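You operate a simulated robot arm through the tools that you are given. There is no shell and no other tool.

You are at the controls of a simulated robot arm. One attempt, no reset.

TASK
Wind 4 metres of tape on to the core, then switch off.
Fine: zero the wound length, set the preset and let it stop by itself; one run, hands off while it turns.
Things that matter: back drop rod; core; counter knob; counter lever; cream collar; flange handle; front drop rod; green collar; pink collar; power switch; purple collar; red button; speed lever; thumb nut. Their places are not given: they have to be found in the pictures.

The check looks at the end state, three seconds after you hand in, the way a careful person would. Anything else that was tipped, shoved, dropped, spilled or broken makes it a failure.

THE ROBOT
A 6-joint arm with a two-finger gripper, fixed in place. Base frame: the origin is at the foot of the arm, x ahead of it, y to its left, z up. Units: m, degrees, N and s.
With the tool pointing down near the work surface it reaches from about 0.18 to 0.7 m from the base axis. Its first joint turns from -166.0 to 166.0 degrees. Payload 1.57 kg.
The TCP is the grasp point between the finger pads, 0.021 m short of the fingertips. In the tool frame z runs along the fingers and y along their closing line. Largest opening 0.07 m; the body of the gripper starts 0.05 m behind the TCP.
Orientation is that of the tool frame in the base frame, as [roll, pitch, yaw] about the fixed x, y, z axes, in that order (R = Rz(yaw) Ry(pitch) Rx(roll)). With the fingers straight down and closing along the base's y, the tool's x points along the base's -x, its y along +y and its z along -z.

THE INTERFACE
- The arm moves only by the tool drive_tool. Its argument "series" is a list of rows, each a list of 3 entries, a list of its own where there are three numbers: the shift along the tool's x, y, z in units of 30 mm (1.0 is 30 mm), then the turn, a rotation vector about the tool's x, y, z in units of 8 degrees (1.0 is 8 degrees), then the opening, from 0 (shut) to 1 (fully open). In form: [[[tx, ty, tz], [wx, wy, wz], gripper], ...]. A call has 1 to 20 rows; each row shifts and turns the commanded pose from where the row before left it, along the tool's axes as they then stand. A call with a number of a shift or a turn outside -1 to 1 is refused whole. Each row takes 0.2 s and may step no farther than 0.05 m and 8.6 degrees from the row before; otherwise, or with a gripper value out of range, the whole call is refused. Where a pose cannot be reached the arm comes as near as it can. A force on the tool above 60 N (or 10 N above the force at the start of the call, whichever is more), or a blocked arm, ends the call early, and 0.2 s more pass. Each finger halts on what it meets, pressing with about 30 N; the grip force reading is that of the motor and also rises with nothing between the fingers. The clock runs only during rows and for 0.2 s after the last one: add rows that do not move to give the fingers time. It gives the time, the measured TCP pose, the force on the tool (base axes), the opening and the grip force at its end, in the units of the frame above (readings bear some noise), with the torque about the TCP (base axes, N m) and any sound that the robot's microphone picked up.
- Cameras (640 x 400 px; columns grow to the right, rows downward): "scene" is fixed at [0.051, 0.6518, 1.3779]; the picture's right is [-0.64, -0.77, 0.00], its down [-0.49, 0.40, -0.77] and it looks along [0.60, -0.49, -0.63] (base axes); focal length 313 px, centre (320, 200). "wrist" rides on the gripper at [0.079, 0.004, -0.081] in the tool frame; the picture's right is [-0.05, 1.00, 0.00], its down [-0.67, -0.04, -0.75] and it looks along [-0.74, -0.04, 0.67] (tool axes); focal length 256 px, centre (320, 200).
- snapshot(camera): a new picture of that camera. It takes no simulated time.
- probe_pixels(camera, pixels): for up to 12 pixels [column, row] of the newest picture of that camera ("zoom" is the newest enlarged one), the place [x, y, z] in the base frame of the surface seen there, good to about 0.003 m. It takes no simulated time.
- zoom(camera, box): a new picture of the part [left, top, right, bottom] of that camera's present view, enlarged. It takes no simulated time.
- close_job(): hands the job in; it is judged then, once.

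Leave the gripper open and the arm clear of the work at the hand-in unless told otherwise.

The tools are called after "Request:" as a command line: name --argument value ..., lists and objects as JSON in quotes. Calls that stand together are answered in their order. drive_tool: Moves the arm, as the interface text tells. Its arguments: {"type":"object","properties":{"series":{"type":"array"}},"required":["series"]} The other tools are called the same way: snapshot (camera) takes a picture; probe_pixels (camera, pixels) gives the place of the surface under pixels of a picture; zoom (camera, box) takes an enlarged picture of a part of a camera's view; close_job () hands the job in.

At the start:

```text
clock: 0.0
tool_pos: [0.493, 0.1644, 0.9639]
tcp_rot: [-179.9, -0.1, 180.0]
force: [0.3, -0.6, 0.5]
ft_torque: [-0.04, 0.02, 0.01]
finger_gap: 0.0701
grip_force: 0.1
```

scene: 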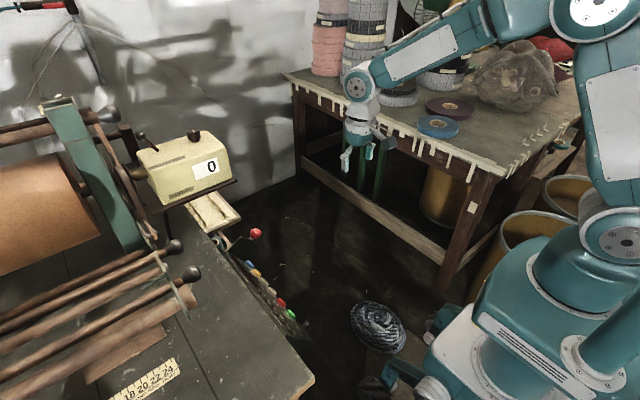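
wrist: 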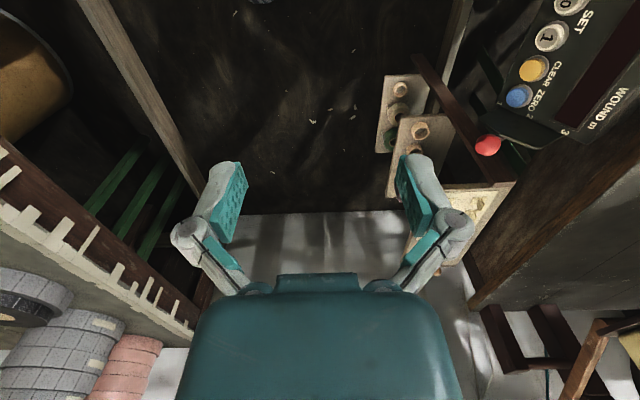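

The scene shows a winding machine on the left: a counter box reading "0" near (185,165), a control panel with coloured buttons near (270,280), a red ball lever near (256,233). I'll enlarge several parts to read them.

Request:
zoom --camera "scene" --box '[120, 110, 320, 235]'

Request:
zoom --camera "scene" --box '[200, 210, 320, 340]'

Request:
zoom --camera "scene" --box '[0, 80, 200, 400]'

Request:
zoom --camera "wrist" --box '[360, 0, 640, 280]'

```text
3.20 times, centred on (220, 172) of scene
```

zoom: 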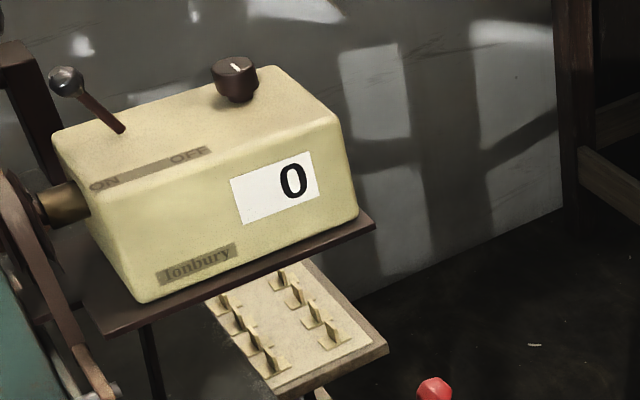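

```text
3.08 times, centred on (260, 275) of scene
```

zoom: 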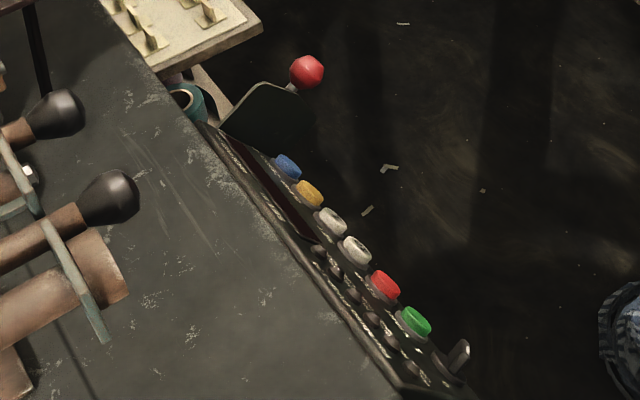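

```text
1.25 times, centred on (100, 240) of scene
```

zoom: 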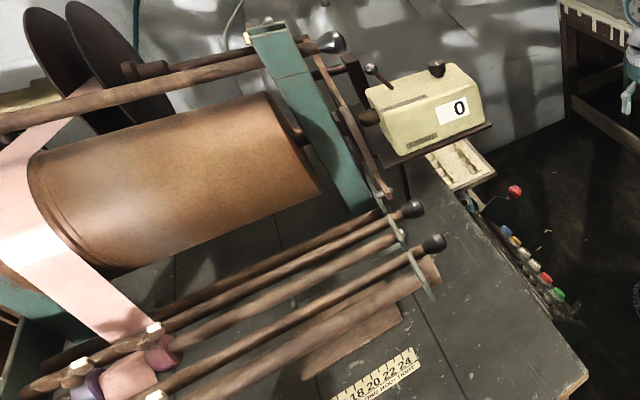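

```text
1.43 times, centred on (500, 140) of wrist
```

zoom: 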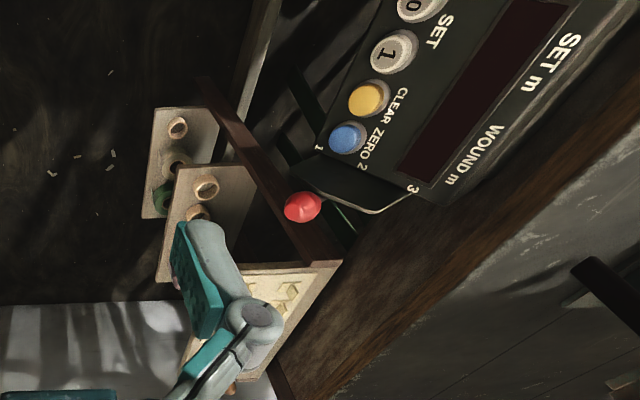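

The panel display looks dark (power probably off). I'll locate the main parts by probing scene pixels: counter box lever (141,135), knob (194,136), red ball (256,233), buttons blue to green, switch at (344,320 area), and rod balls (175,246), (192,273).

Request:
snapshot --camera "scene"

Request:
probe_pixels --camera "scene" --pixels '[[141, 136], [194, 133], [256, 233], [254, 264], [258, 270], [262, 279], [266, 287], [272, 294], [281, 302], [291, 314], [286, 325], [175, 246]]'

Request:
probe_pixels --camera "scene" --pixels '[[192, 273], [105, 115], [60, 102], [130, 200], [60, 200], [250, 350], [305, 382], [210, 168], [185, 155], [220, 250], [30, 230], [150, 330]]'

Request:
zoom --camera "scene" --box '[0, 230, 210, 400]'

Request:
zoom --camera "scene" --box '[0, 80, 160, 260]'

```text
taken
```

scene: 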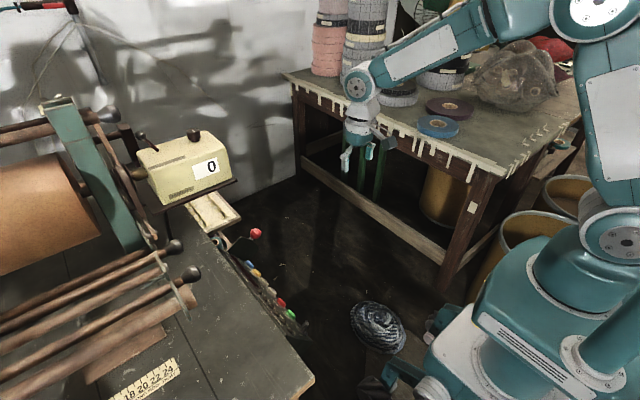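

```text
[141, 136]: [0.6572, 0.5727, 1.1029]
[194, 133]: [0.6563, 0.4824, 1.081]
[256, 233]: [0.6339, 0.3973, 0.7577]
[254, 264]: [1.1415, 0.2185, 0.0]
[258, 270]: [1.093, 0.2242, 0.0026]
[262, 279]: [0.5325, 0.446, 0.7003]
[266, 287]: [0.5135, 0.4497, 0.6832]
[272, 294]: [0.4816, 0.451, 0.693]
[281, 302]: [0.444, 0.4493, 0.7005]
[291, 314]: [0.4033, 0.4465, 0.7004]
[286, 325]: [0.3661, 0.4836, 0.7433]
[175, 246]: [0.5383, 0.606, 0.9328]
```

```text
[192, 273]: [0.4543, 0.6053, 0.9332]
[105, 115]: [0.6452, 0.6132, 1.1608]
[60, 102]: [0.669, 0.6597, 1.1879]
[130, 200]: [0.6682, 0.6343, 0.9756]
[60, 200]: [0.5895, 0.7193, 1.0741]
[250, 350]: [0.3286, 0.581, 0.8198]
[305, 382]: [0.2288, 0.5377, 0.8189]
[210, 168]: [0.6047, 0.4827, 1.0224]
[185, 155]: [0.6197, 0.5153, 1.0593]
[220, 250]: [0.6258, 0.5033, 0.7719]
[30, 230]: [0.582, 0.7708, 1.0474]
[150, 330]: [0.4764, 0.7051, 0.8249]
```

```text
2.35 times, centred on (105, 315) of scene
```

zoom: 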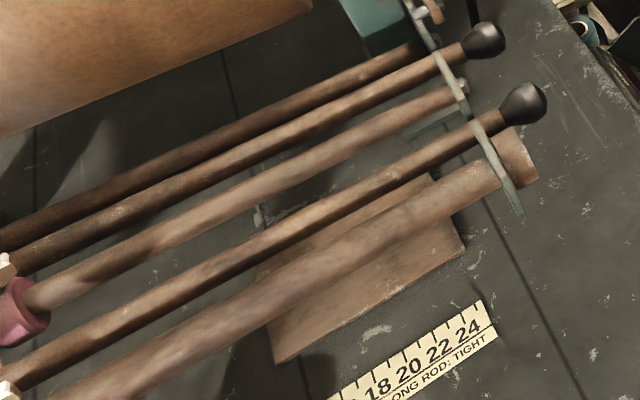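

```text
2.22 times, centred on (80, 170) of scene
```

zoom: 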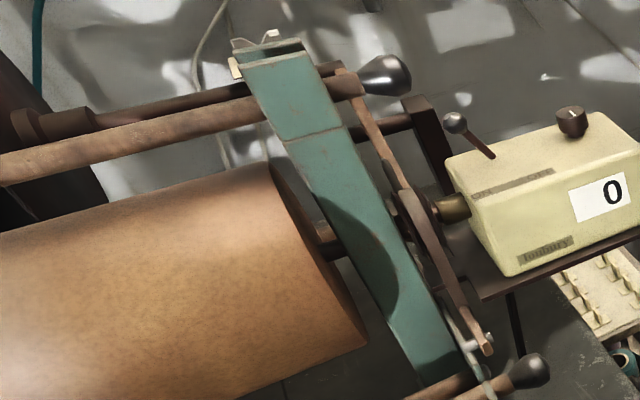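

The bench top is at z≈0.82, the panel is on its near side (y≈0.45, z≈0.70), the counter at about (0.65,0.5,1.05). I'll enlarge the wrist view of the panel and probe points on it to get its plane.

Request:
zoom --camera "wrist" --box '[440, 0, 640, 160]'

Request:
probe_pixels --camera "wrist" --pixels '[[487, 145], [518, 96], [534, 67], [551, 37], [570, 5], [500, 120], [550, 130], [600, 60], [560, 70], [620, 10], [500, 80], [545, 110]]'

```text
2.50 times, centred on (540, 80) of wrist
```

zoom: 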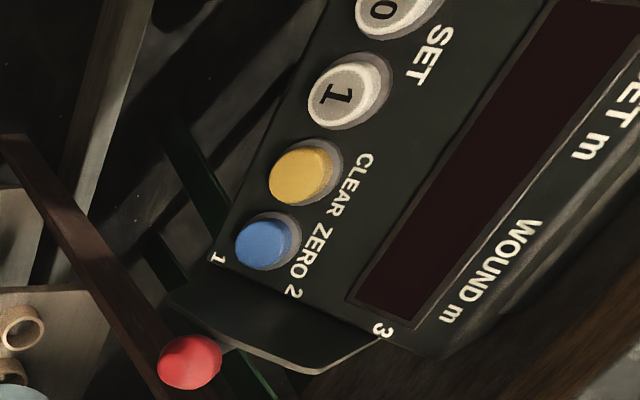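

```text
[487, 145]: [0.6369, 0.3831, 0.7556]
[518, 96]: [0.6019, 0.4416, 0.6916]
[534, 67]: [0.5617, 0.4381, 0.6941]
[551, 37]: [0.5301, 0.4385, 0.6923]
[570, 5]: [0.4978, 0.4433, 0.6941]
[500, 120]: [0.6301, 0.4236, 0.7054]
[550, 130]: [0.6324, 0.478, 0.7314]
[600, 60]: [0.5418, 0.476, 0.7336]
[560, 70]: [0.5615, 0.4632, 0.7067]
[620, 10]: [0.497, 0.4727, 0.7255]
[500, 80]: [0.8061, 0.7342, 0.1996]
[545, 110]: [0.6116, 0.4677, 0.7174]
```

Panel faces the robot and slopes upward. Gripper pose is tool-down. I'll turn the tool by -88° about its z so the wrist camera looks toward +y (at the panel/machine), without shifting.

Request:
drive_tool --series '[[[0, 0, 0], [0, 0, -1], 1], [[0, 0, 0], [0, 0, -1], 1], [[0, 0, 0], [0, 0, -1], 1], [[0, 0, 0], [0, 0, -1], 1], [[0, 0, 0], [0, 0, -1], 1], [[0, 0, 0], [0, 0, -1], 1], [[0, 0, 0], [0, 0, -1], 1], [[0, 0, 0], [0, 0, -1], 1], [[0, 0, 0], [0, 0, -1], 1], [[0, 0, 0], [0, 0, -1], 1], [[0, 0, 0], [0, 0, -1], 1], [[0, 0, 0], [0, 0, -0.25], 1], [[0, 0, 0], [0, 0, 0], 1]]'

Request:
snapshot --camera "wrist"

Request:
snapshot --camera "scene"

```text
clock: 2.8
tool_pos: [0.493, 0.1627, 0.9661]
tcp_rot: [-180.0, -0.1, -89.9]
force: [-0.4, -0.2, -0.4]
ft_torque: [-0.01, -0.02, -0.02]
finger_gap: 0.07
grip_force: 0.0
```

```text
taken
```

wrist: 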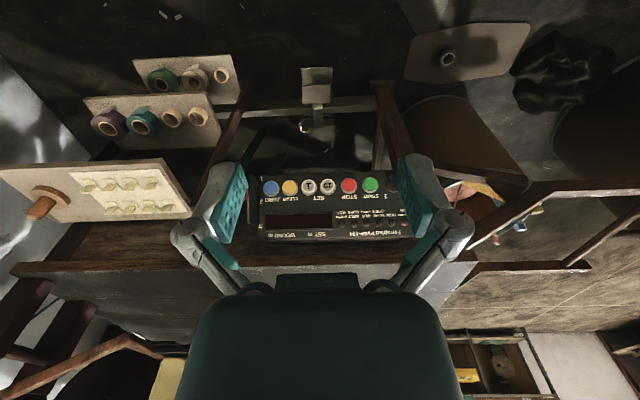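

```text
taken
```

scene: 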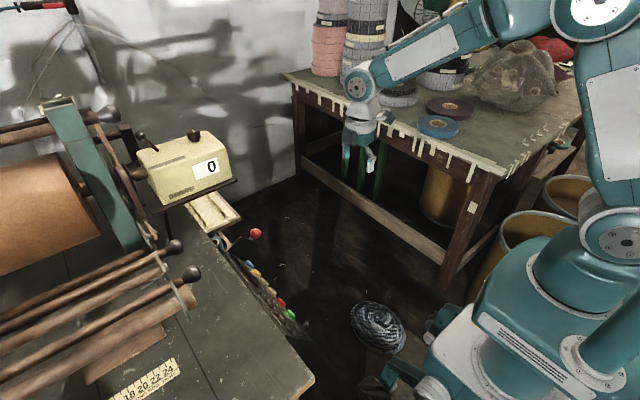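

The panel is in view between the fingers: blue, yellow, two white, red, green. Enlarging the panel text and the board with collars at the left.

Request:
zoom --camera "wrist" --box '[240, 165, 430, 265]'

Request:
zoom --camera "wrist" --box '[0, 50, 250, 230]'

Request:
zoom --camera "wrist" --box '[380, 10, 640, 240]'

```text
3.37 times, centred on (335, 215) of wrist
```

zoom: 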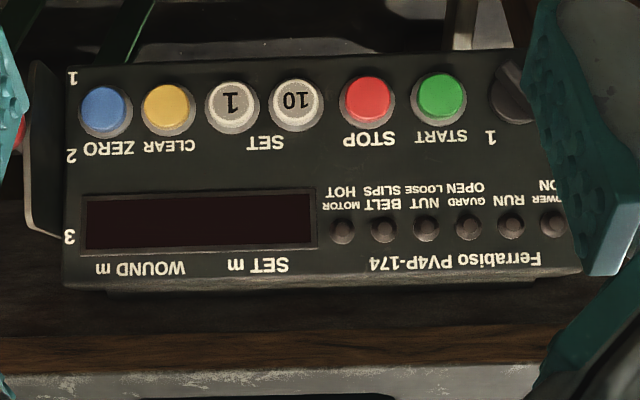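

```text
2.22 times, centred on (125, 140) of wrist
```

zoom: 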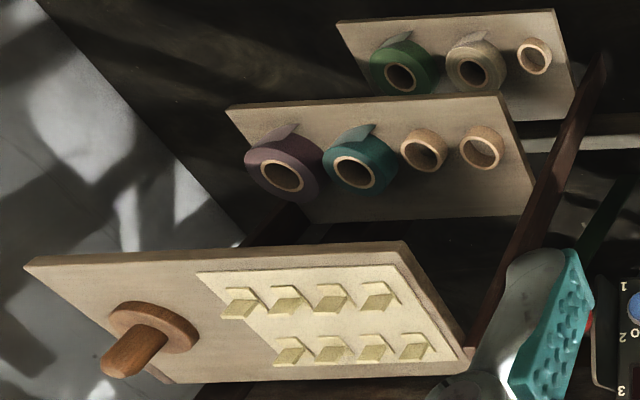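

```text
1.74 times, centred on (510, 125) of wrist
```

zoom: 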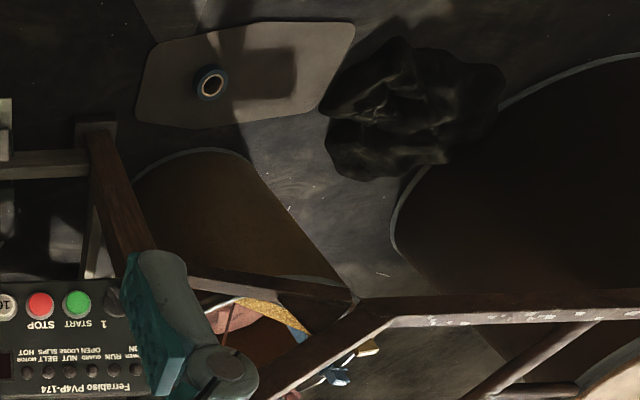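

The panel reads: lamps MOTOR HOT, BELT SLIPS, NUT LOOSE, GUARD OPEN, RUN, POWER ON; buttons ZERO, CLEAR, SET 1, SET 10, STOP, START; a rotary switch at the end. Power is off (dark display). Now I raise the tool 0.27 m to look over the bench at the machine.

Request:
drive_tool --series '[[[0, 0, -1], [0, 0, 0], 1], [[0, 0, -1], [0, 0, 0], 1], [[0, 0, -1], [0, 0, 0], 1], [[0, 0, -1], [0, 0, 0], 1], [[0, 0, -1], [0, 0, 0], 1], [[0, 0, -1], [0, 0, 0], 1], [[0, 0, -1], [0, 0, 0], 1], [[0, 0, -1], [0, 0, 0], 1], [[0, 0, -1], [0, 0, 0], 1], [[0, 0, 0], [0, 0, 0], 1]]'

Request:
snapshot --camera "wrist"

Request:
snapshot --camera "scene"

```text
clock: 5.0
tool_pos: [0.4934, 0.1654, 1.2341]
tcp_rot: [180.0, 0.0, -90.1]
force: [0.2, 1.0, 0.4]
ft_torque: [0.01, -0.03, 0.01]
finger_gap: 0.0704
grip_force: 0.0
```

```text
taken
```

wrist: 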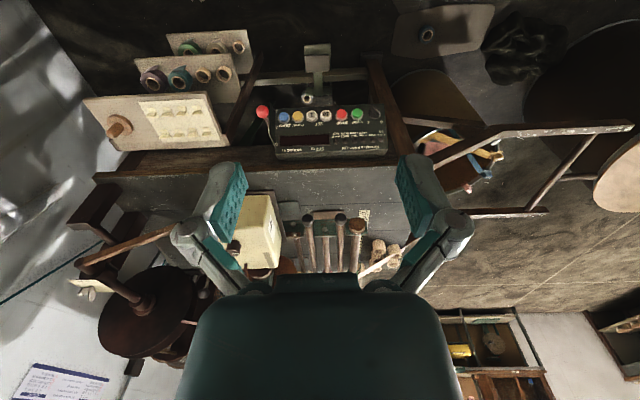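

```text
taken
```

scene: 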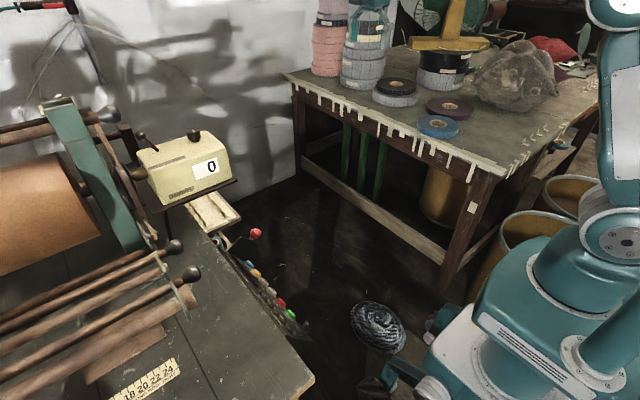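

A sheet on the wall is visible at the lower left (65,380). I'll enlarge that, then tilt the tool 32° (fingers toward +y) so the machine comes above the gripper in the wrist picture.

Request:
zoom --camera "wrist" --box '[0, 350, 130, 400]'

Request:
drive_tool --series '[[[0, 0, 0], [0, -1, 0], 1], [[0, 0, 0], [0, -1, 0], 1], [[0, 0, 0], [0, -1, 0], 1], [[0, 0, 0], [0, -1, 0], 1], [[0, 0, 0], [0, 0, 0], 1]]'

Request:
snapshot --camera "wrist"

```text
4.92 times, centred on (65, 375) of wrist
```

zoom: 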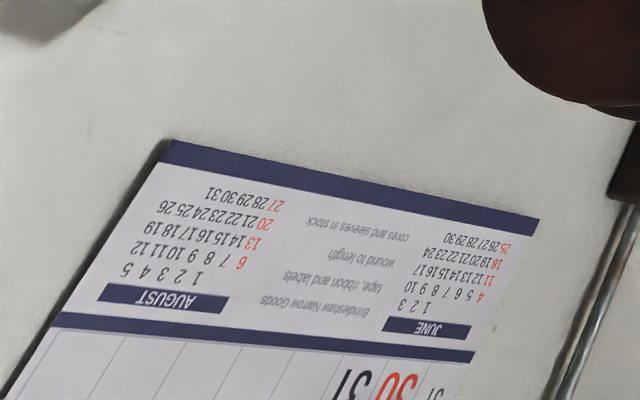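

```text
clock: 6.2
tool_pos: [0.4943, 0.1644, 1.2334]
tcp_rot: [-180.0, 32.1, -90.0]
force: [1.2, 0.0, 0.2]
ft_torque: [0.0, -0.01, 0.02]
finger_gap: 0.0701
grip_force: 0.1
```

```text
taken
```

wrist: 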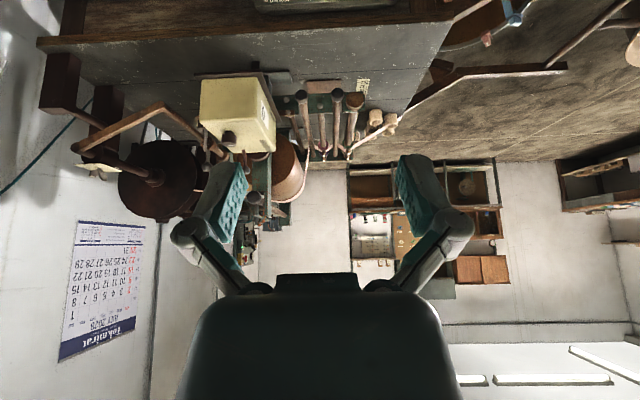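

The wall sheet is just a calendar. The machine is at (160–410, 70–220). Enlarging.

Request:
zoom --camera "wrist" --box '[180, 60, 420, 220]'

Request:
zoom --camera "wrist" --box '[60, 60, 260, 240]'

Request:
probe_pixels --camera "wrist" --pixels '[[302, 96], [336, 95], [375, 118], [390, 122], [362, 85], [290, 170], [160, 180], [240, 110], [135, 130], [180, 115], [320, 88], [352, 100]]'

```text
2.50 times, centred on (300, 140) of wrist
```

zoom: 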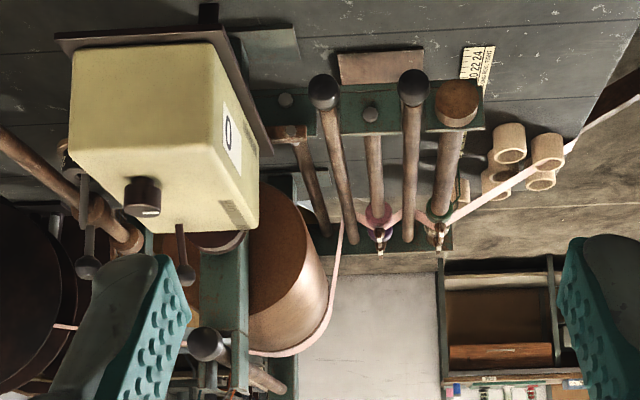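

```text
2.22 times, centred on (160, 150) of wrist
```

zoom: 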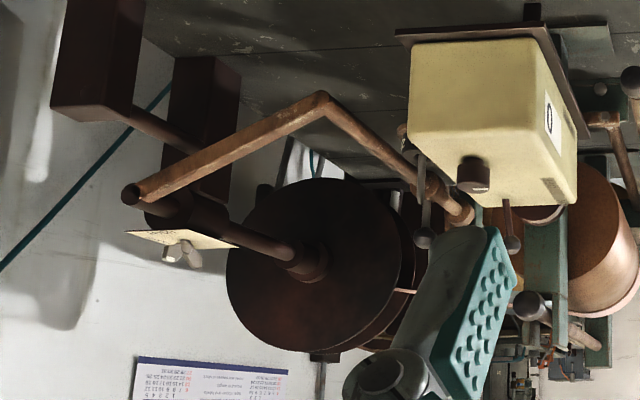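

```text
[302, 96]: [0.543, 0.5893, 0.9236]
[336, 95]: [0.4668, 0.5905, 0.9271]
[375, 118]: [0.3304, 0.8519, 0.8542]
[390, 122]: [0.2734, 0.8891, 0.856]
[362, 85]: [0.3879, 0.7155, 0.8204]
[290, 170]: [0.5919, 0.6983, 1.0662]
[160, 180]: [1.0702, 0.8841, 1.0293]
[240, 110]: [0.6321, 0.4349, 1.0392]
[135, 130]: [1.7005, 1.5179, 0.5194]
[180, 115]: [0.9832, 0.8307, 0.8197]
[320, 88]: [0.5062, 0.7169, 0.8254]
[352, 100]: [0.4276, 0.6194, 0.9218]
```

I see the counter box, the drum, four rods with two black knobs, pink tape, and a flanged reel at left. I want a higher viewpoint: raising ~0.25 m and going +0.1 m in y, tilting back 10°.

Request:
drive_tool --series '[[[-0.9, 0, -0.66], [0, 0, 0], 1], [[-0.9, 0, -0.66], [0, 0, 0], 1], [[-0.9, 0, -0.66], [0, 0, 0], 1], [[-0.9, 0, -0.66], [0, 0, 0], 1], [[-0.9, 0, -0.66], [0, 0, 0], 1], [[-0.9, 0, -0.66], [0, 0, 0], 1], [[-0.9, 0, -0.66], [0, 0, 0], 1], [[-0.9, 0, -0.66], [0, 0, 0], 1], [[0, 0, 0], [0, 1, 0], 1], [[0, 0, 0], [0, 0, 0], 1]]'

Request:
snapshot --camera "wrist"

Request:
snapshot --camera "scene"

```text
clock: 8.4
tool_pos: [0.4406, 0.2385, 1.3921]
tcp_rot: [-179.9, 23.9, -90.0]
force: [-0.8, -0.1, 0.3]
ft_torque: [0.0, -0.01, -0.01]
finger_gap: 0.0701
grip_force: 0.1
out of reach, approached as far as the arm can: row 5, 6, 7, 8, 9
```

```text
taken
```

wrist: 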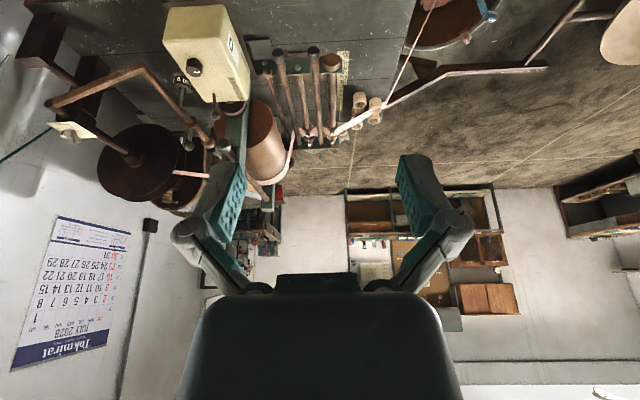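

```text
taken
```

scene: 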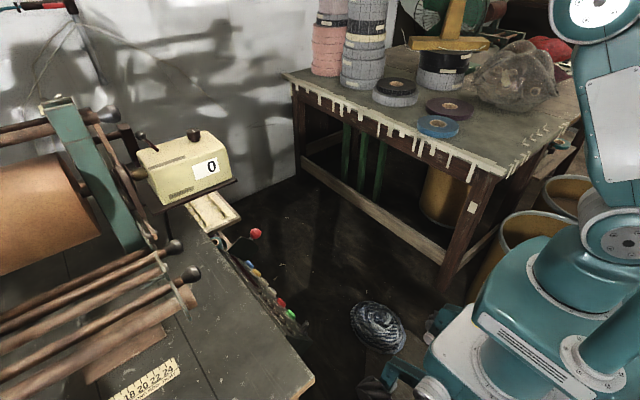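

Reach limit hit near z≈1.39, but the view is good. Enlarging the machine: reel at left and the rods.

Request:
zoom --camera "wrist" --box '[150, 0, 310, 110]'

Request:
zoom --camera "wrist" --box '[230, 30, 420, 160]'

Request:
zoom --camera "wrist" --box '[10, 0, 240, 230]'

Request:
zoom --camera "wrist" --box '[370, 0, 640, 150]'

```text
3.64 times, centred on (230, 55) of wrist
```

zoom: 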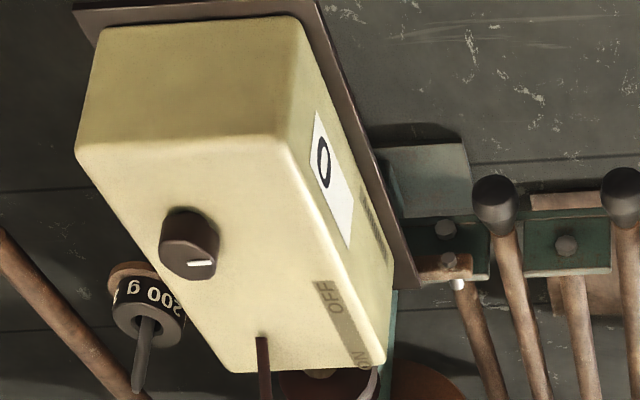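

```text
3.08 times, centred on (325, 95) of wrist
```

zoom: 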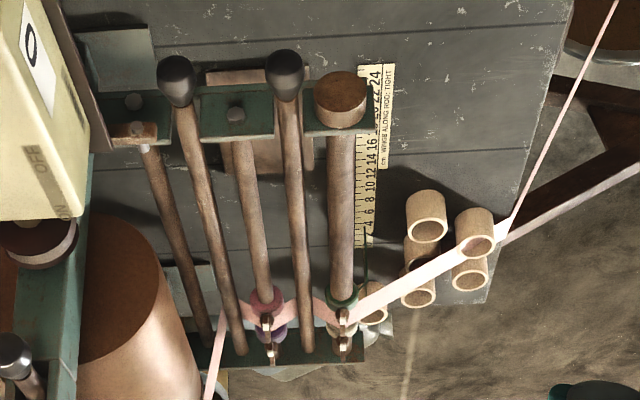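

```text
1.74 times, centred on (125, 115) of wrist
```

zoom: 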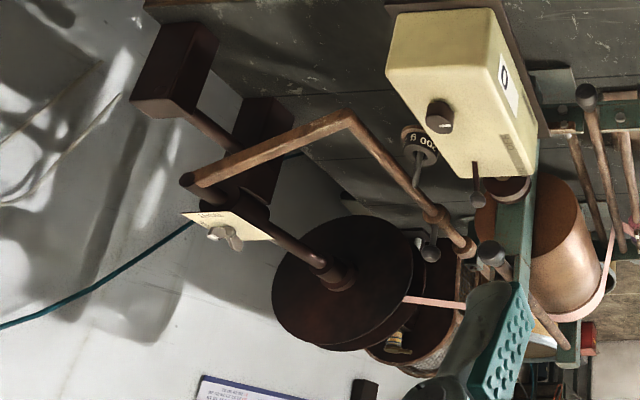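

```text
2.37 times, centred on (505, 75) of wrist
```

zoom: 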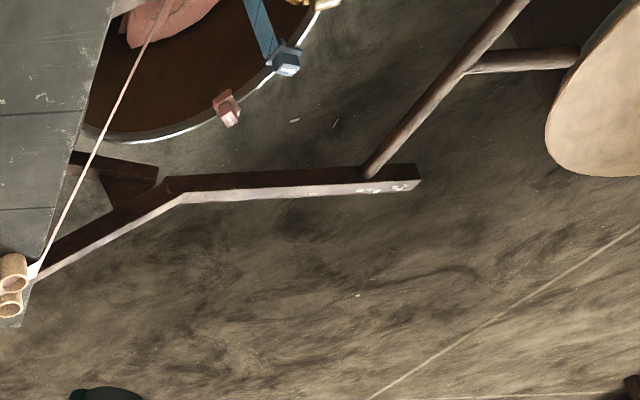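

Enlarging the plate with the wing nut near (70,130), the reel/flange area, and the collars at (305–340,130).

Request:
zoom --camera "wrist" --box '[40, 100, 130, 160]'

Request:
zoom --camera "wrist" --box '[90, 100, 240, 220]'

Request:
zoom --camera "wrist" --box '[290, 100, 390, 155]'

Request:
zoom --camera "wrist" --box '[330, 45, 390, 115]'

```text
6.67 times, centred on (85, 130) of wrist
```

zoom: 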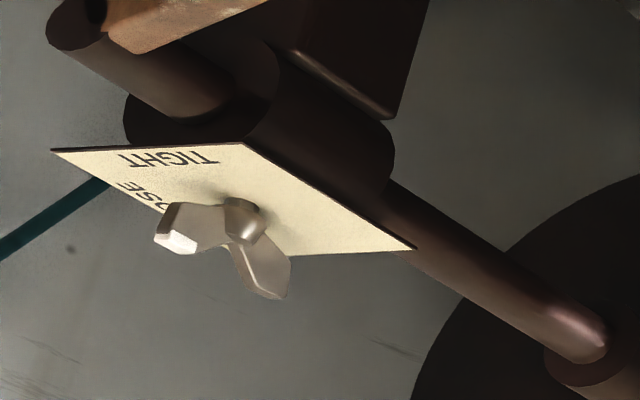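

```text
3.33 times, centred on (165, 160) of wrist
```

zoom: 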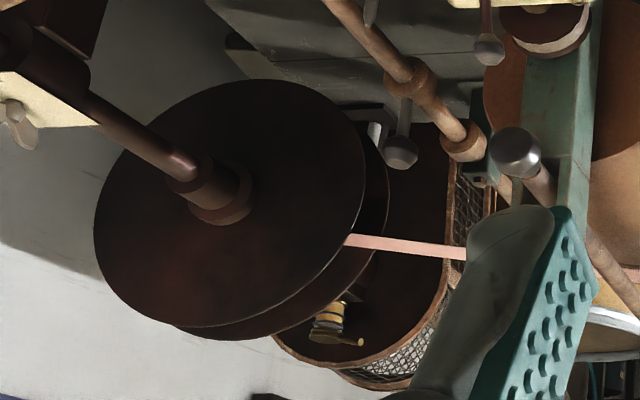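

```text
6.40 times, centred on (340, 128) of wrist
```

zoom: 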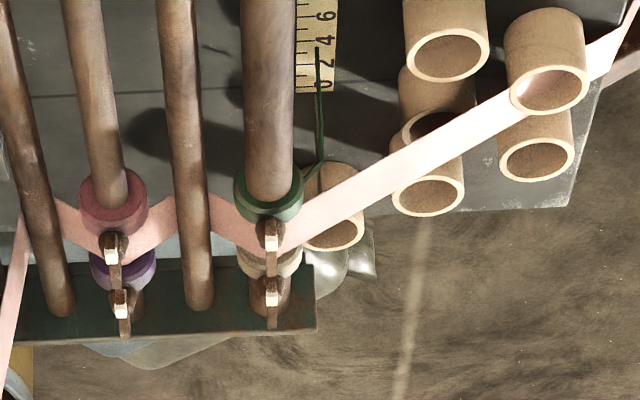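

```text
5.71 times, centred on (360, 80) of wrist
```

zoom: 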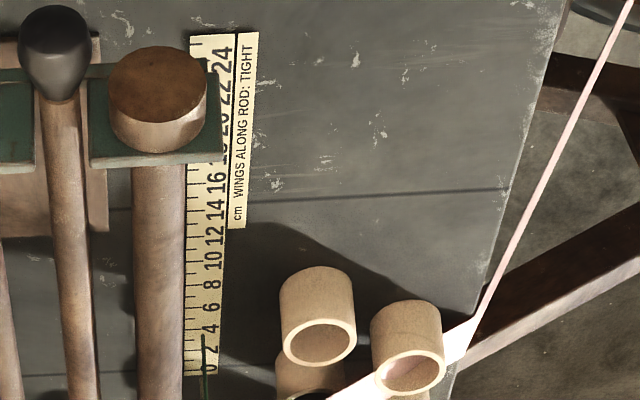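

Collar wings all lie along the rods (tight). Now probing the nut, reel, knobs, bent bar and counter parts from this view.

Request:
probe_pixels --camera "wrist" --pixels '[[72, 133], [65, 125], [140, 165], [192, 147], [224, 145], [145, 72], [55, 100], [210, 140], [195, 68], [213, 95], [180, 83], [184, 174]]'

Request:
probe_pixels --camera "wrist" --pixels '[[308, 130], [341, 128], [305, 140], [342, 140], [355, 125], [360, 95], [373, 105], [280, 52], [313, 52], [330, 60], [260, 55], [230, 115]]'

```text
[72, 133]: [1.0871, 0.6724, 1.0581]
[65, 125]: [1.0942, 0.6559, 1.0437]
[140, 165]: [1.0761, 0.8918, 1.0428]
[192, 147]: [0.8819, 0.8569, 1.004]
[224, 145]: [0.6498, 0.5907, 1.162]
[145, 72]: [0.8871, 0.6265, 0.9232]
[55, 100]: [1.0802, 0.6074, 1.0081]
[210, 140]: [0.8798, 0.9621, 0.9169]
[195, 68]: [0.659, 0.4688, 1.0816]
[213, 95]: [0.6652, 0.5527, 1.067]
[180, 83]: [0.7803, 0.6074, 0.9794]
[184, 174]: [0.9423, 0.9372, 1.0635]
```

```text
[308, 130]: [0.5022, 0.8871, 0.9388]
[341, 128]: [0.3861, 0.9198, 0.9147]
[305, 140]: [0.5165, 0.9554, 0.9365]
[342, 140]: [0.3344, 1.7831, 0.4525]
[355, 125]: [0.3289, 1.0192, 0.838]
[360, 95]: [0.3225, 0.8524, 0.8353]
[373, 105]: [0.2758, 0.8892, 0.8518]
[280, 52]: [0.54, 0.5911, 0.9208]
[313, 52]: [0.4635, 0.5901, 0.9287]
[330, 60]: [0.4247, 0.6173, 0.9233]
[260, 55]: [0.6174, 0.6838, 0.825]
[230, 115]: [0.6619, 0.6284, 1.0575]
```

The nut, flange and collars are far out of reach (>1 m); the panel, lever, counter are the reachable ones. Now I go back to a tool-down pose above and in front of the panel to get accurate panel positions: rotate +24° and descend 0.12 m.

Request:
drive_tool --series '[[[0, 0, 0], [0, 1, 0], 1], [[0, 0, 0], [0, 1, 0], 1], [[0, 0, 0], [0, 1, 0], 1], [[0, 0, 1], [0, 0, 0], 1], [[0, 0, 1], [0, 0, 0], 1], [[0, 0, 1], [0, 0, 0], 1], [[0, 0, 1], [0, 0, 0], 1], [[0, 0, 0], [0, 0, 0], 1]]'

Request:
snapshot --camera "wrist"

```text
clock: 10.2
tool_pos: [0.417, 0.2299, 1.2176]
tcp_rot: [-180.0, 0.0, -90.0]
force: [0.6, 0.1, -1.1]
ft_torque: [0.01, 0.01, 0.0]
finger_gap: 0.07
grip_force: 0.1
out of reach, approached as far as the arm can: row 1, 2, 3
```

```text
taken
```

wrist: 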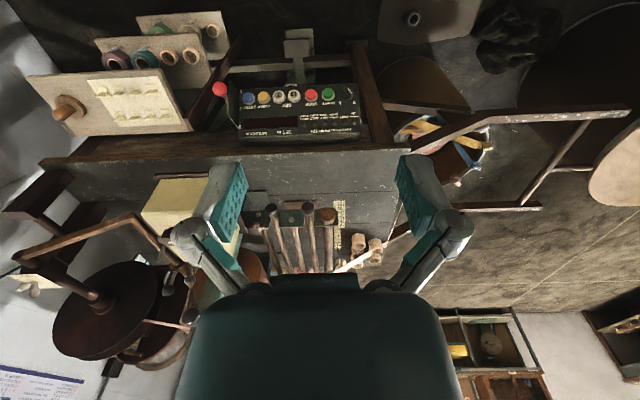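

The panel is clear at (235–365,85–140). Enlarging it and probing; also enlarging the nut plate at (30,283).

Request:
zoom --camera "wrist" --box '[200, 70, 380, 150]'

Request:
probe_pixels --camera "wrist" --pixels '[[219, 89], [249, 97], [264, 97], [278, 96], [294, 95], [311, 94], [327, 94], [345, 96], [300, 108], [300, 118], [300, 128], [260, 117]]'

Request:
zoom --camera "wrist" --box '[0, 255, 80, 310]'

Request:
zoom --camera "wrist" --box '[0, 170, 240, 370]'

```text
3.56 times, centred on (290, 110) of wrist
```

zoom: 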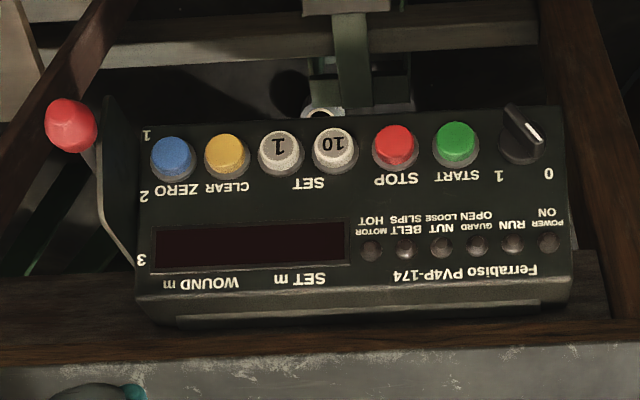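

```text
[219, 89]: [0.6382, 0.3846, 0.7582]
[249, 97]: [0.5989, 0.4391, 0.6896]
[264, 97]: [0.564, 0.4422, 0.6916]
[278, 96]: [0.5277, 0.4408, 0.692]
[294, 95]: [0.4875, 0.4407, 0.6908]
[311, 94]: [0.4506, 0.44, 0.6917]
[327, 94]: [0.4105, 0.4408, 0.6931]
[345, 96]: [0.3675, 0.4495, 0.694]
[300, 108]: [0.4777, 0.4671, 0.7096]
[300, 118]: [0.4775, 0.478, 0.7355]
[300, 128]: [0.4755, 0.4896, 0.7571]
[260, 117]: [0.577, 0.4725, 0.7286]
```

```text
7.27 times, centred on (40, 282) of wrist
```

zoom: 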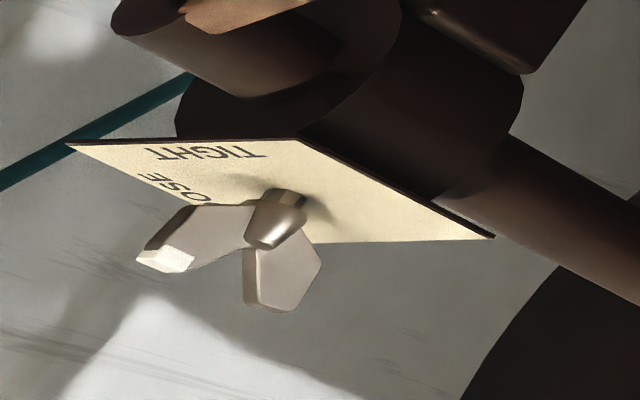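

```text
2.00 times, centred on (120, 270) of wrist
```

zoom: 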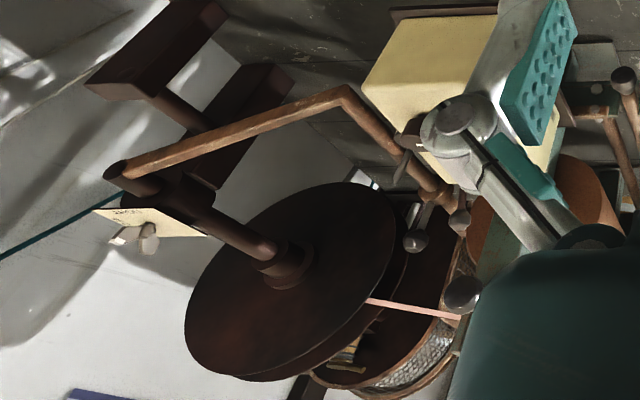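

The switch knob points to "0" (off); turning it clockwise (seen from the front) goes to "1". I'll probe more points on the panel through an enlarged picture to fix its plane and the knob.

Request:
zoom --camera "wrist" --box '[310, 75, 380, 145]'

Request:
probe_pixels --camera "wrist" --pixels '[[240, 112], [240, 120], [240, 130], [355, 118], [355, 128], [355, 133], [335, 110], [318, 110], [290, 110], [270, 112], [335, 132], [270, 135]]'

```text
5.71 times, centred on (345, 110) of wrist
```

zoom: 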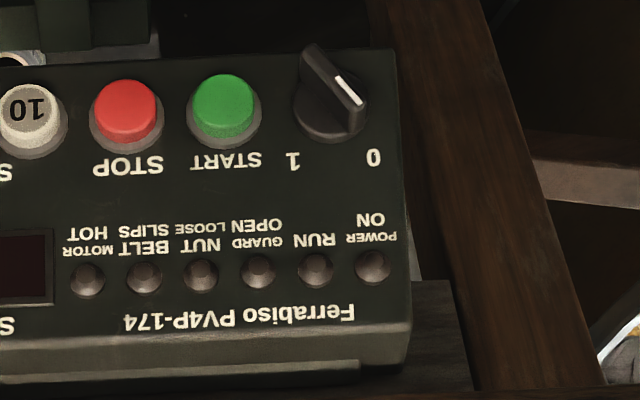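

```text
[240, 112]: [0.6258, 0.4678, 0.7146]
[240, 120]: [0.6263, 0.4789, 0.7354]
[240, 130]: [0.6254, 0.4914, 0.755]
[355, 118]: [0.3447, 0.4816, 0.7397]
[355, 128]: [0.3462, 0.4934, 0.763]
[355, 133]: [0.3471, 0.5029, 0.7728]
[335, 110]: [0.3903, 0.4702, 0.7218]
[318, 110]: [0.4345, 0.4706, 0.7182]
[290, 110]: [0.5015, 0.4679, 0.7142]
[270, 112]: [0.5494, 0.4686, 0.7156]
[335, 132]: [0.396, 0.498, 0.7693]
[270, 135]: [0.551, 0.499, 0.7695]
```

Probing the knob in the enlarged picture: bar ends near (310,55) and (362,110), the white mark (350,92), the skirt (305,120), and green/red button tops.

Request:
probe_pixels --camera "zoom" --pixels '[[312, 52], [325, 68], [340, 85], [352, 98], [318, 75], [330, 95], [345, 115], [303, 112], [320, 128], [335, 135], [224, 95], [126, 103]]'

Request:
zoom --camera "wrist" --box '[330, 78, 360, 108]'

```text
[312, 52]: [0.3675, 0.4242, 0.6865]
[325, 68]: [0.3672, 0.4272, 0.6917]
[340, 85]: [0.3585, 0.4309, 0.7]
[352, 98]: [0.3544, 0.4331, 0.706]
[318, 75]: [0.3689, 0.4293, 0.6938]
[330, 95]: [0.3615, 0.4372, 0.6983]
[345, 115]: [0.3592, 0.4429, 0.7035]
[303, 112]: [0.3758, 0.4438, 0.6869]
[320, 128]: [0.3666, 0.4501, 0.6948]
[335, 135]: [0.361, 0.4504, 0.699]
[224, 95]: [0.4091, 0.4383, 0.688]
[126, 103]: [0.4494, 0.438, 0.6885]
```

```text
13.33 times, centred on (345, 93) of wrist
```

zoom: 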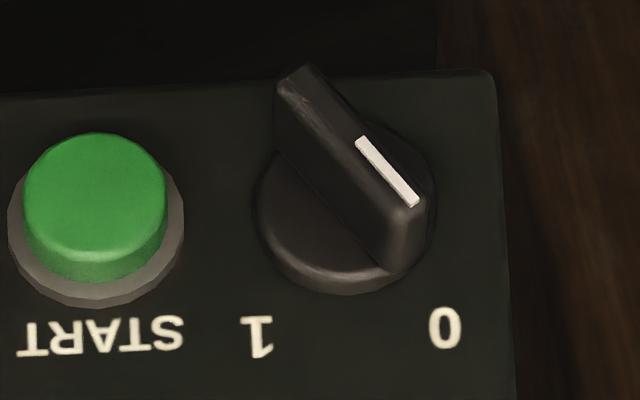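

The knob bar is clear: a bar ~30 mm long, pointer toward "0", about 34° left of up. Panel normal ≈ (0,−0.88,0.47). I check for obstacles near the switch (wooden leg at (372,90), stool thing in scene at (378,328)), then descend in front of the panel to about z 0.86.

Request:
probe_pixels --camera "wrist" --pixels '[[372, 100], [375, 120], [362, 70], [385, 140], [300, 45], [300, 75], [235, 100], [228, 92], [222, 110], [300, 150], [300, 165], [240, 60]]'

Request:
probe_pixels --camera "scene" --pixels '[[378, 328], [375, 310], [370, 380], [400, 330], [520, 240], [430, 350]]'

Request:
drive_tool --series '[[[-0.167, 0.156, 1], [0, 0, 0], 0.57], [[-0.167, 0.156, 1], [0, 0, 0], 0.57], [[-0.167, 0.156, 1], [0, 0, 0], 0.57], [[-0.167, 0.156, 1], [0, 0, 0], 0.57], [[-0.167, 0.156, 1], [0, 0, 0], 0.57], [[-0.167, 0.156, 1], [0, 0, 0], 0.57], [[-0.167, 0.156, 1], [0, 0, 0], 0.57], [[-0.167, 0.156, 1], [0, 0, 0], 0.57], [[-0.167, 0.156, 1], [0, 0, 0], 0.57], [[-0.167, 0.156, 1], [0, 0, 0], 0.57], [[-0.167, 0.156, 1], [0, 0, 0], 0.57], [[-0.167, 0.156, 1], [0, 0, 0], 0.57], [[0, 0, 0], [0, 0, 0], 0.57]]'

Request:
snapshot --camera "scene"

Request:
snapshot --camera "wrist"

```text
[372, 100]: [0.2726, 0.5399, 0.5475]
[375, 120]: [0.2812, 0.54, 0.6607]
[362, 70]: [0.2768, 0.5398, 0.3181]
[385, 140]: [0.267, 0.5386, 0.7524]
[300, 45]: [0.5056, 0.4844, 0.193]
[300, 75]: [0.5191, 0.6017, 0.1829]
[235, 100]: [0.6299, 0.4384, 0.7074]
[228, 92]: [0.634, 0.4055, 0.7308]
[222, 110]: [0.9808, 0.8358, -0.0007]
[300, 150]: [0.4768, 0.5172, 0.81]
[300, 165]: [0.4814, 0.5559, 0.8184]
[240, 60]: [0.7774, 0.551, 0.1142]
```

```text
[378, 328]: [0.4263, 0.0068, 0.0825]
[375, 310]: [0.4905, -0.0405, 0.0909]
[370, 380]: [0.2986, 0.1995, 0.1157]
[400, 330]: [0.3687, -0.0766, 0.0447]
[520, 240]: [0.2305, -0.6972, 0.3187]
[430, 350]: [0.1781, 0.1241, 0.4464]
```

```text
clock: 13.0
tool_pos: [0.3599, 0.2888, 0.8585]
tcp_rot: [-180.0, 0.0, -90.0]
force: [-0.5, 0.8, 0.3]
ft_torque: [0.0, 0.03, 0.01]
finger_gap: 0.04
grip_force: 0.1
```

```text
taken
```

scene: 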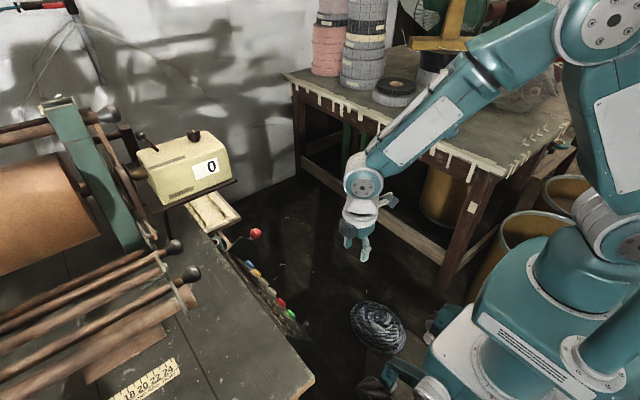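

```text
taken
```

wrist: 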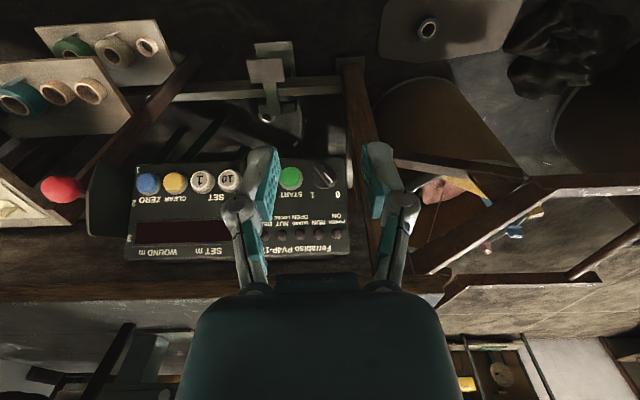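

The tool is at (0.36,0.289,0.859), switch visible between the fingers at (325,175). Now tilting 62° so the fingers point straight at the panel.

Request:
drive_tool --series '[[[0, 0, 0], [0, -0.97, 0], 0.57], [[0, 0, 0], [0, -0.97, 0], 0.57], [[0, 0, 0], [0, -0.97, 0], 0.57], [[0, 0, 0], [0, -0.97, 0], 0.57], [[0, 0, 0], [0, -0.97, 0], 0.57], [[0, 0, 0], [0, -0.97, 0], 0.57], [[0, 0, 0], [0, -0.97, 0], 0.57], [[0, 0, 0], [0, -0.96, 0], 0.57], [[0, 0, 0], [0, 0, 0], 0.57]]'

Request:
snapshot --camera "scene"

Request:
snapshot --camera "wrist"

```text
clock: 15.0
tool_pos: [0.3592, 0.2882, 0.8576]
tcp_rot: [-180.0, 62.0, -90.0]
force: [0.1, 0.8, -0.5]
ft_torque: [-0.01, -0.02, 0.0]
finger_gap: 0.0399
grip_force: 0.2
```

```text
taken
```

scene: 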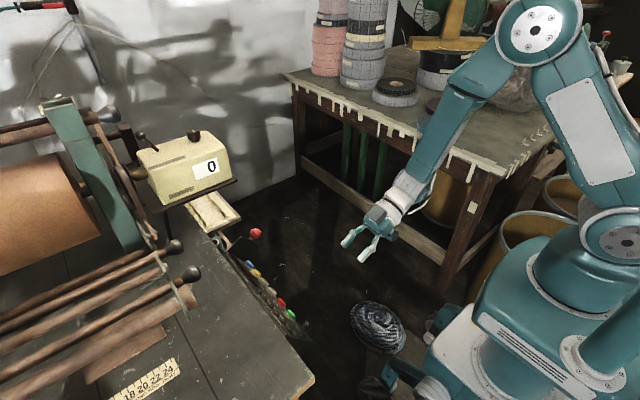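

```text
taken
```

wrist: 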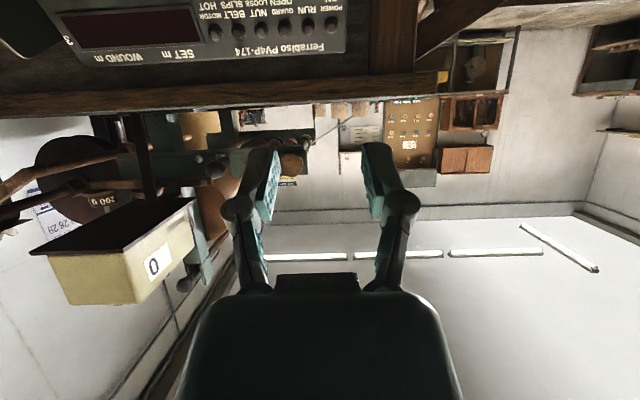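

The arm configuration is fine. Next: translate to ~8 cm in front of the switch knob along the panel normal, then turn −34° about the tool axis so the fingers straddle the bar.

Request:
drive_tool --series '[[[0.64, -0.015, 1.0], [0, 0, 0], 0.57], [[0.64, -0.015, 1.0], [0, 0, 0], 0.57], [[0.64, -0.015, 1.0], [0, 0, 0], 0.57], [[0.64, -0.015, 1.0], [0, 0, 0], 0.57], [[0, 0, 0], [0, 0, -0.85], 0.57], [[0, 0, 0], [0, 0, -0.85], 0.57], [[0, 0, 0], [0, 0, -0.85], 0.57], [[0, 0, 0], [0, 0, -0.85], 0.57], [[0, 0, 0], [0, 0, -0.85], 0.57], [[0, 0, 0], [0, 0, 0], 0.57]]'

Request:
snapshot --camera "scene"

Request:
snapshot --camera "wrist"

```text
clock: 17.2
tool_pos: [0.5071, 0.427, 0.8266]
tcp_rot: [-135.0, 47.4, -35.6]
force: [-0.3, 0.1, -0.2]
ft_torque: [0.01, 0.01, -0.01]
finger_gap: 0.0399
grip_force: 0.0
out of reach, approached as far as the arm can: row 3, 4, 5, 6, 7, 8, 9
```

```text
taken
```

scene: 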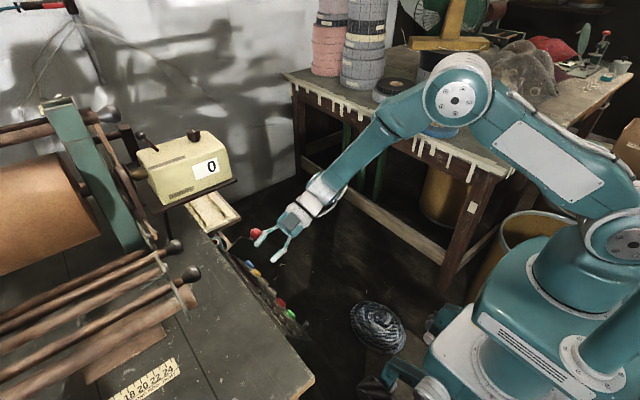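

```text
taken
```

wrist: 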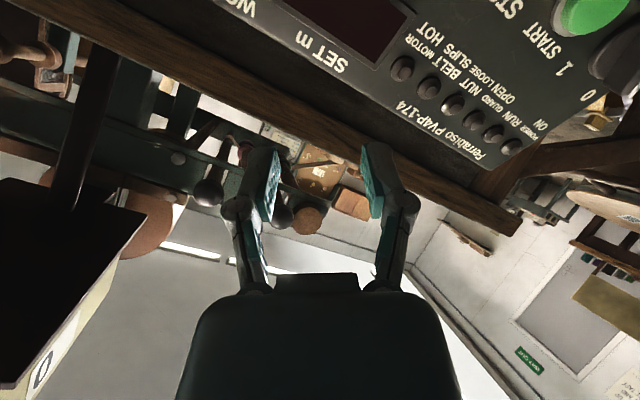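

The arm could not reach that pose and drifted to (0.507,0.427,0.827); forces are ~0 and the red ball at (256,233) looks unmoved. Let me probe the arm links in the scene (shoulder (612,232), elbow (455,100), forearm end (325,190)) to understand its geometry before continuing.

Request:
probe_pixels --camera "scene" --pixels '[[613, 238], [455, 100], [480, 110], [320, 190], [300, 215], [540, 160], [400, 130], [560, 260], [505, 340], [265, 235], [285, 255], [590, 180]]'

Request:
zoom --camera "scene" --box '[210, 150, 360, 280]'

Request:
zoom --camera "scene" --box '[400, 40, 640, 400]'

```text
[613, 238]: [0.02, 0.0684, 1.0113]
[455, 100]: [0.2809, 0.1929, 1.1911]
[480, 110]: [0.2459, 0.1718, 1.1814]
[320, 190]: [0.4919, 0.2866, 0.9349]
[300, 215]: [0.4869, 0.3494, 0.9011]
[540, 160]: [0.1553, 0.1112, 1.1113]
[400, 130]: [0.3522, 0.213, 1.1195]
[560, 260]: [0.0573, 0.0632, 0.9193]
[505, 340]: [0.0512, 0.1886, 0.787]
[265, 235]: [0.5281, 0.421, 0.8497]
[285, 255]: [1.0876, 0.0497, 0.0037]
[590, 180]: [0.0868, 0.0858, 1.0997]
```

```text
3.08 times, centred on (285, 215) of scene
```

zoom: 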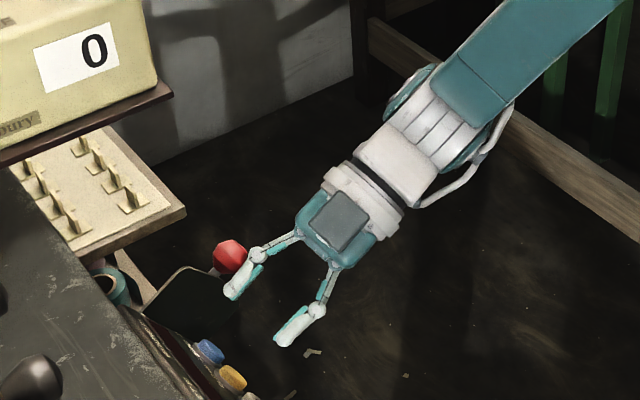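

```text
1.11 times, centred on (520, 220) of scene
```

zoom: 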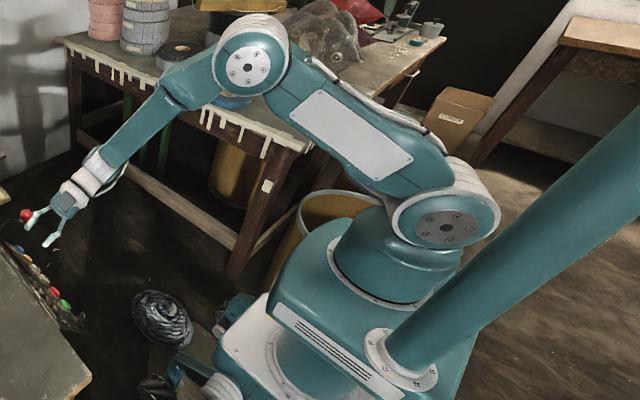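

Geometry: shoulder near (0,0,1.0), links ≈0.36 m; I believe the last wrist joint ran to its limit. The gripper is symmetric, so I will back off and spin the tool +180° about its axis (camera above) to get away from that limit. First retreat 12 cm along the tool axis.

Request:
drive_tool --series '[[[0, 0, -1], [0, 0, 0], 0.57], [[0, 0, -1], [0, 0, 0], 0.57], [[0, 0, -1], [0, 0, 0], 0.57], [[0, 0, -1], [0, 0, 0], 0.57], [[0, 0, 0], [0, 0, 0], 0.57]]'

Request:
snapshot --camera "scene"

```text
clock: 18.4
tool_pos: [0.5137, 0.3227, 0.887]
tcp_rot: [-133.7, 47.1, -35.1]
force: [-0.4, 0.5, -0.5]
ft_torque: [0.0, -0.02, 0.02]
finger_gap: 0.04
grip_force: 0.0
out of reach, approached as far as the arm can: row 1
```

```text
taken
```

scene: 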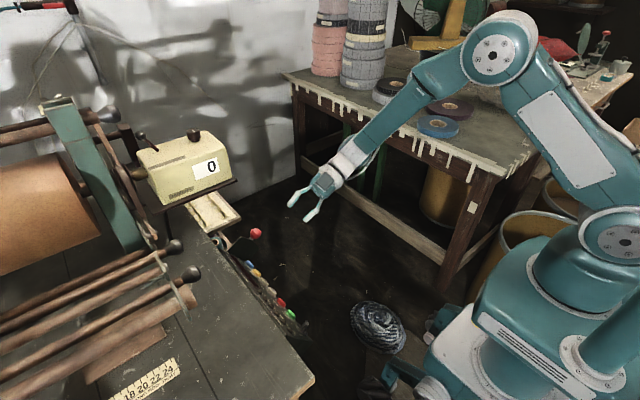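

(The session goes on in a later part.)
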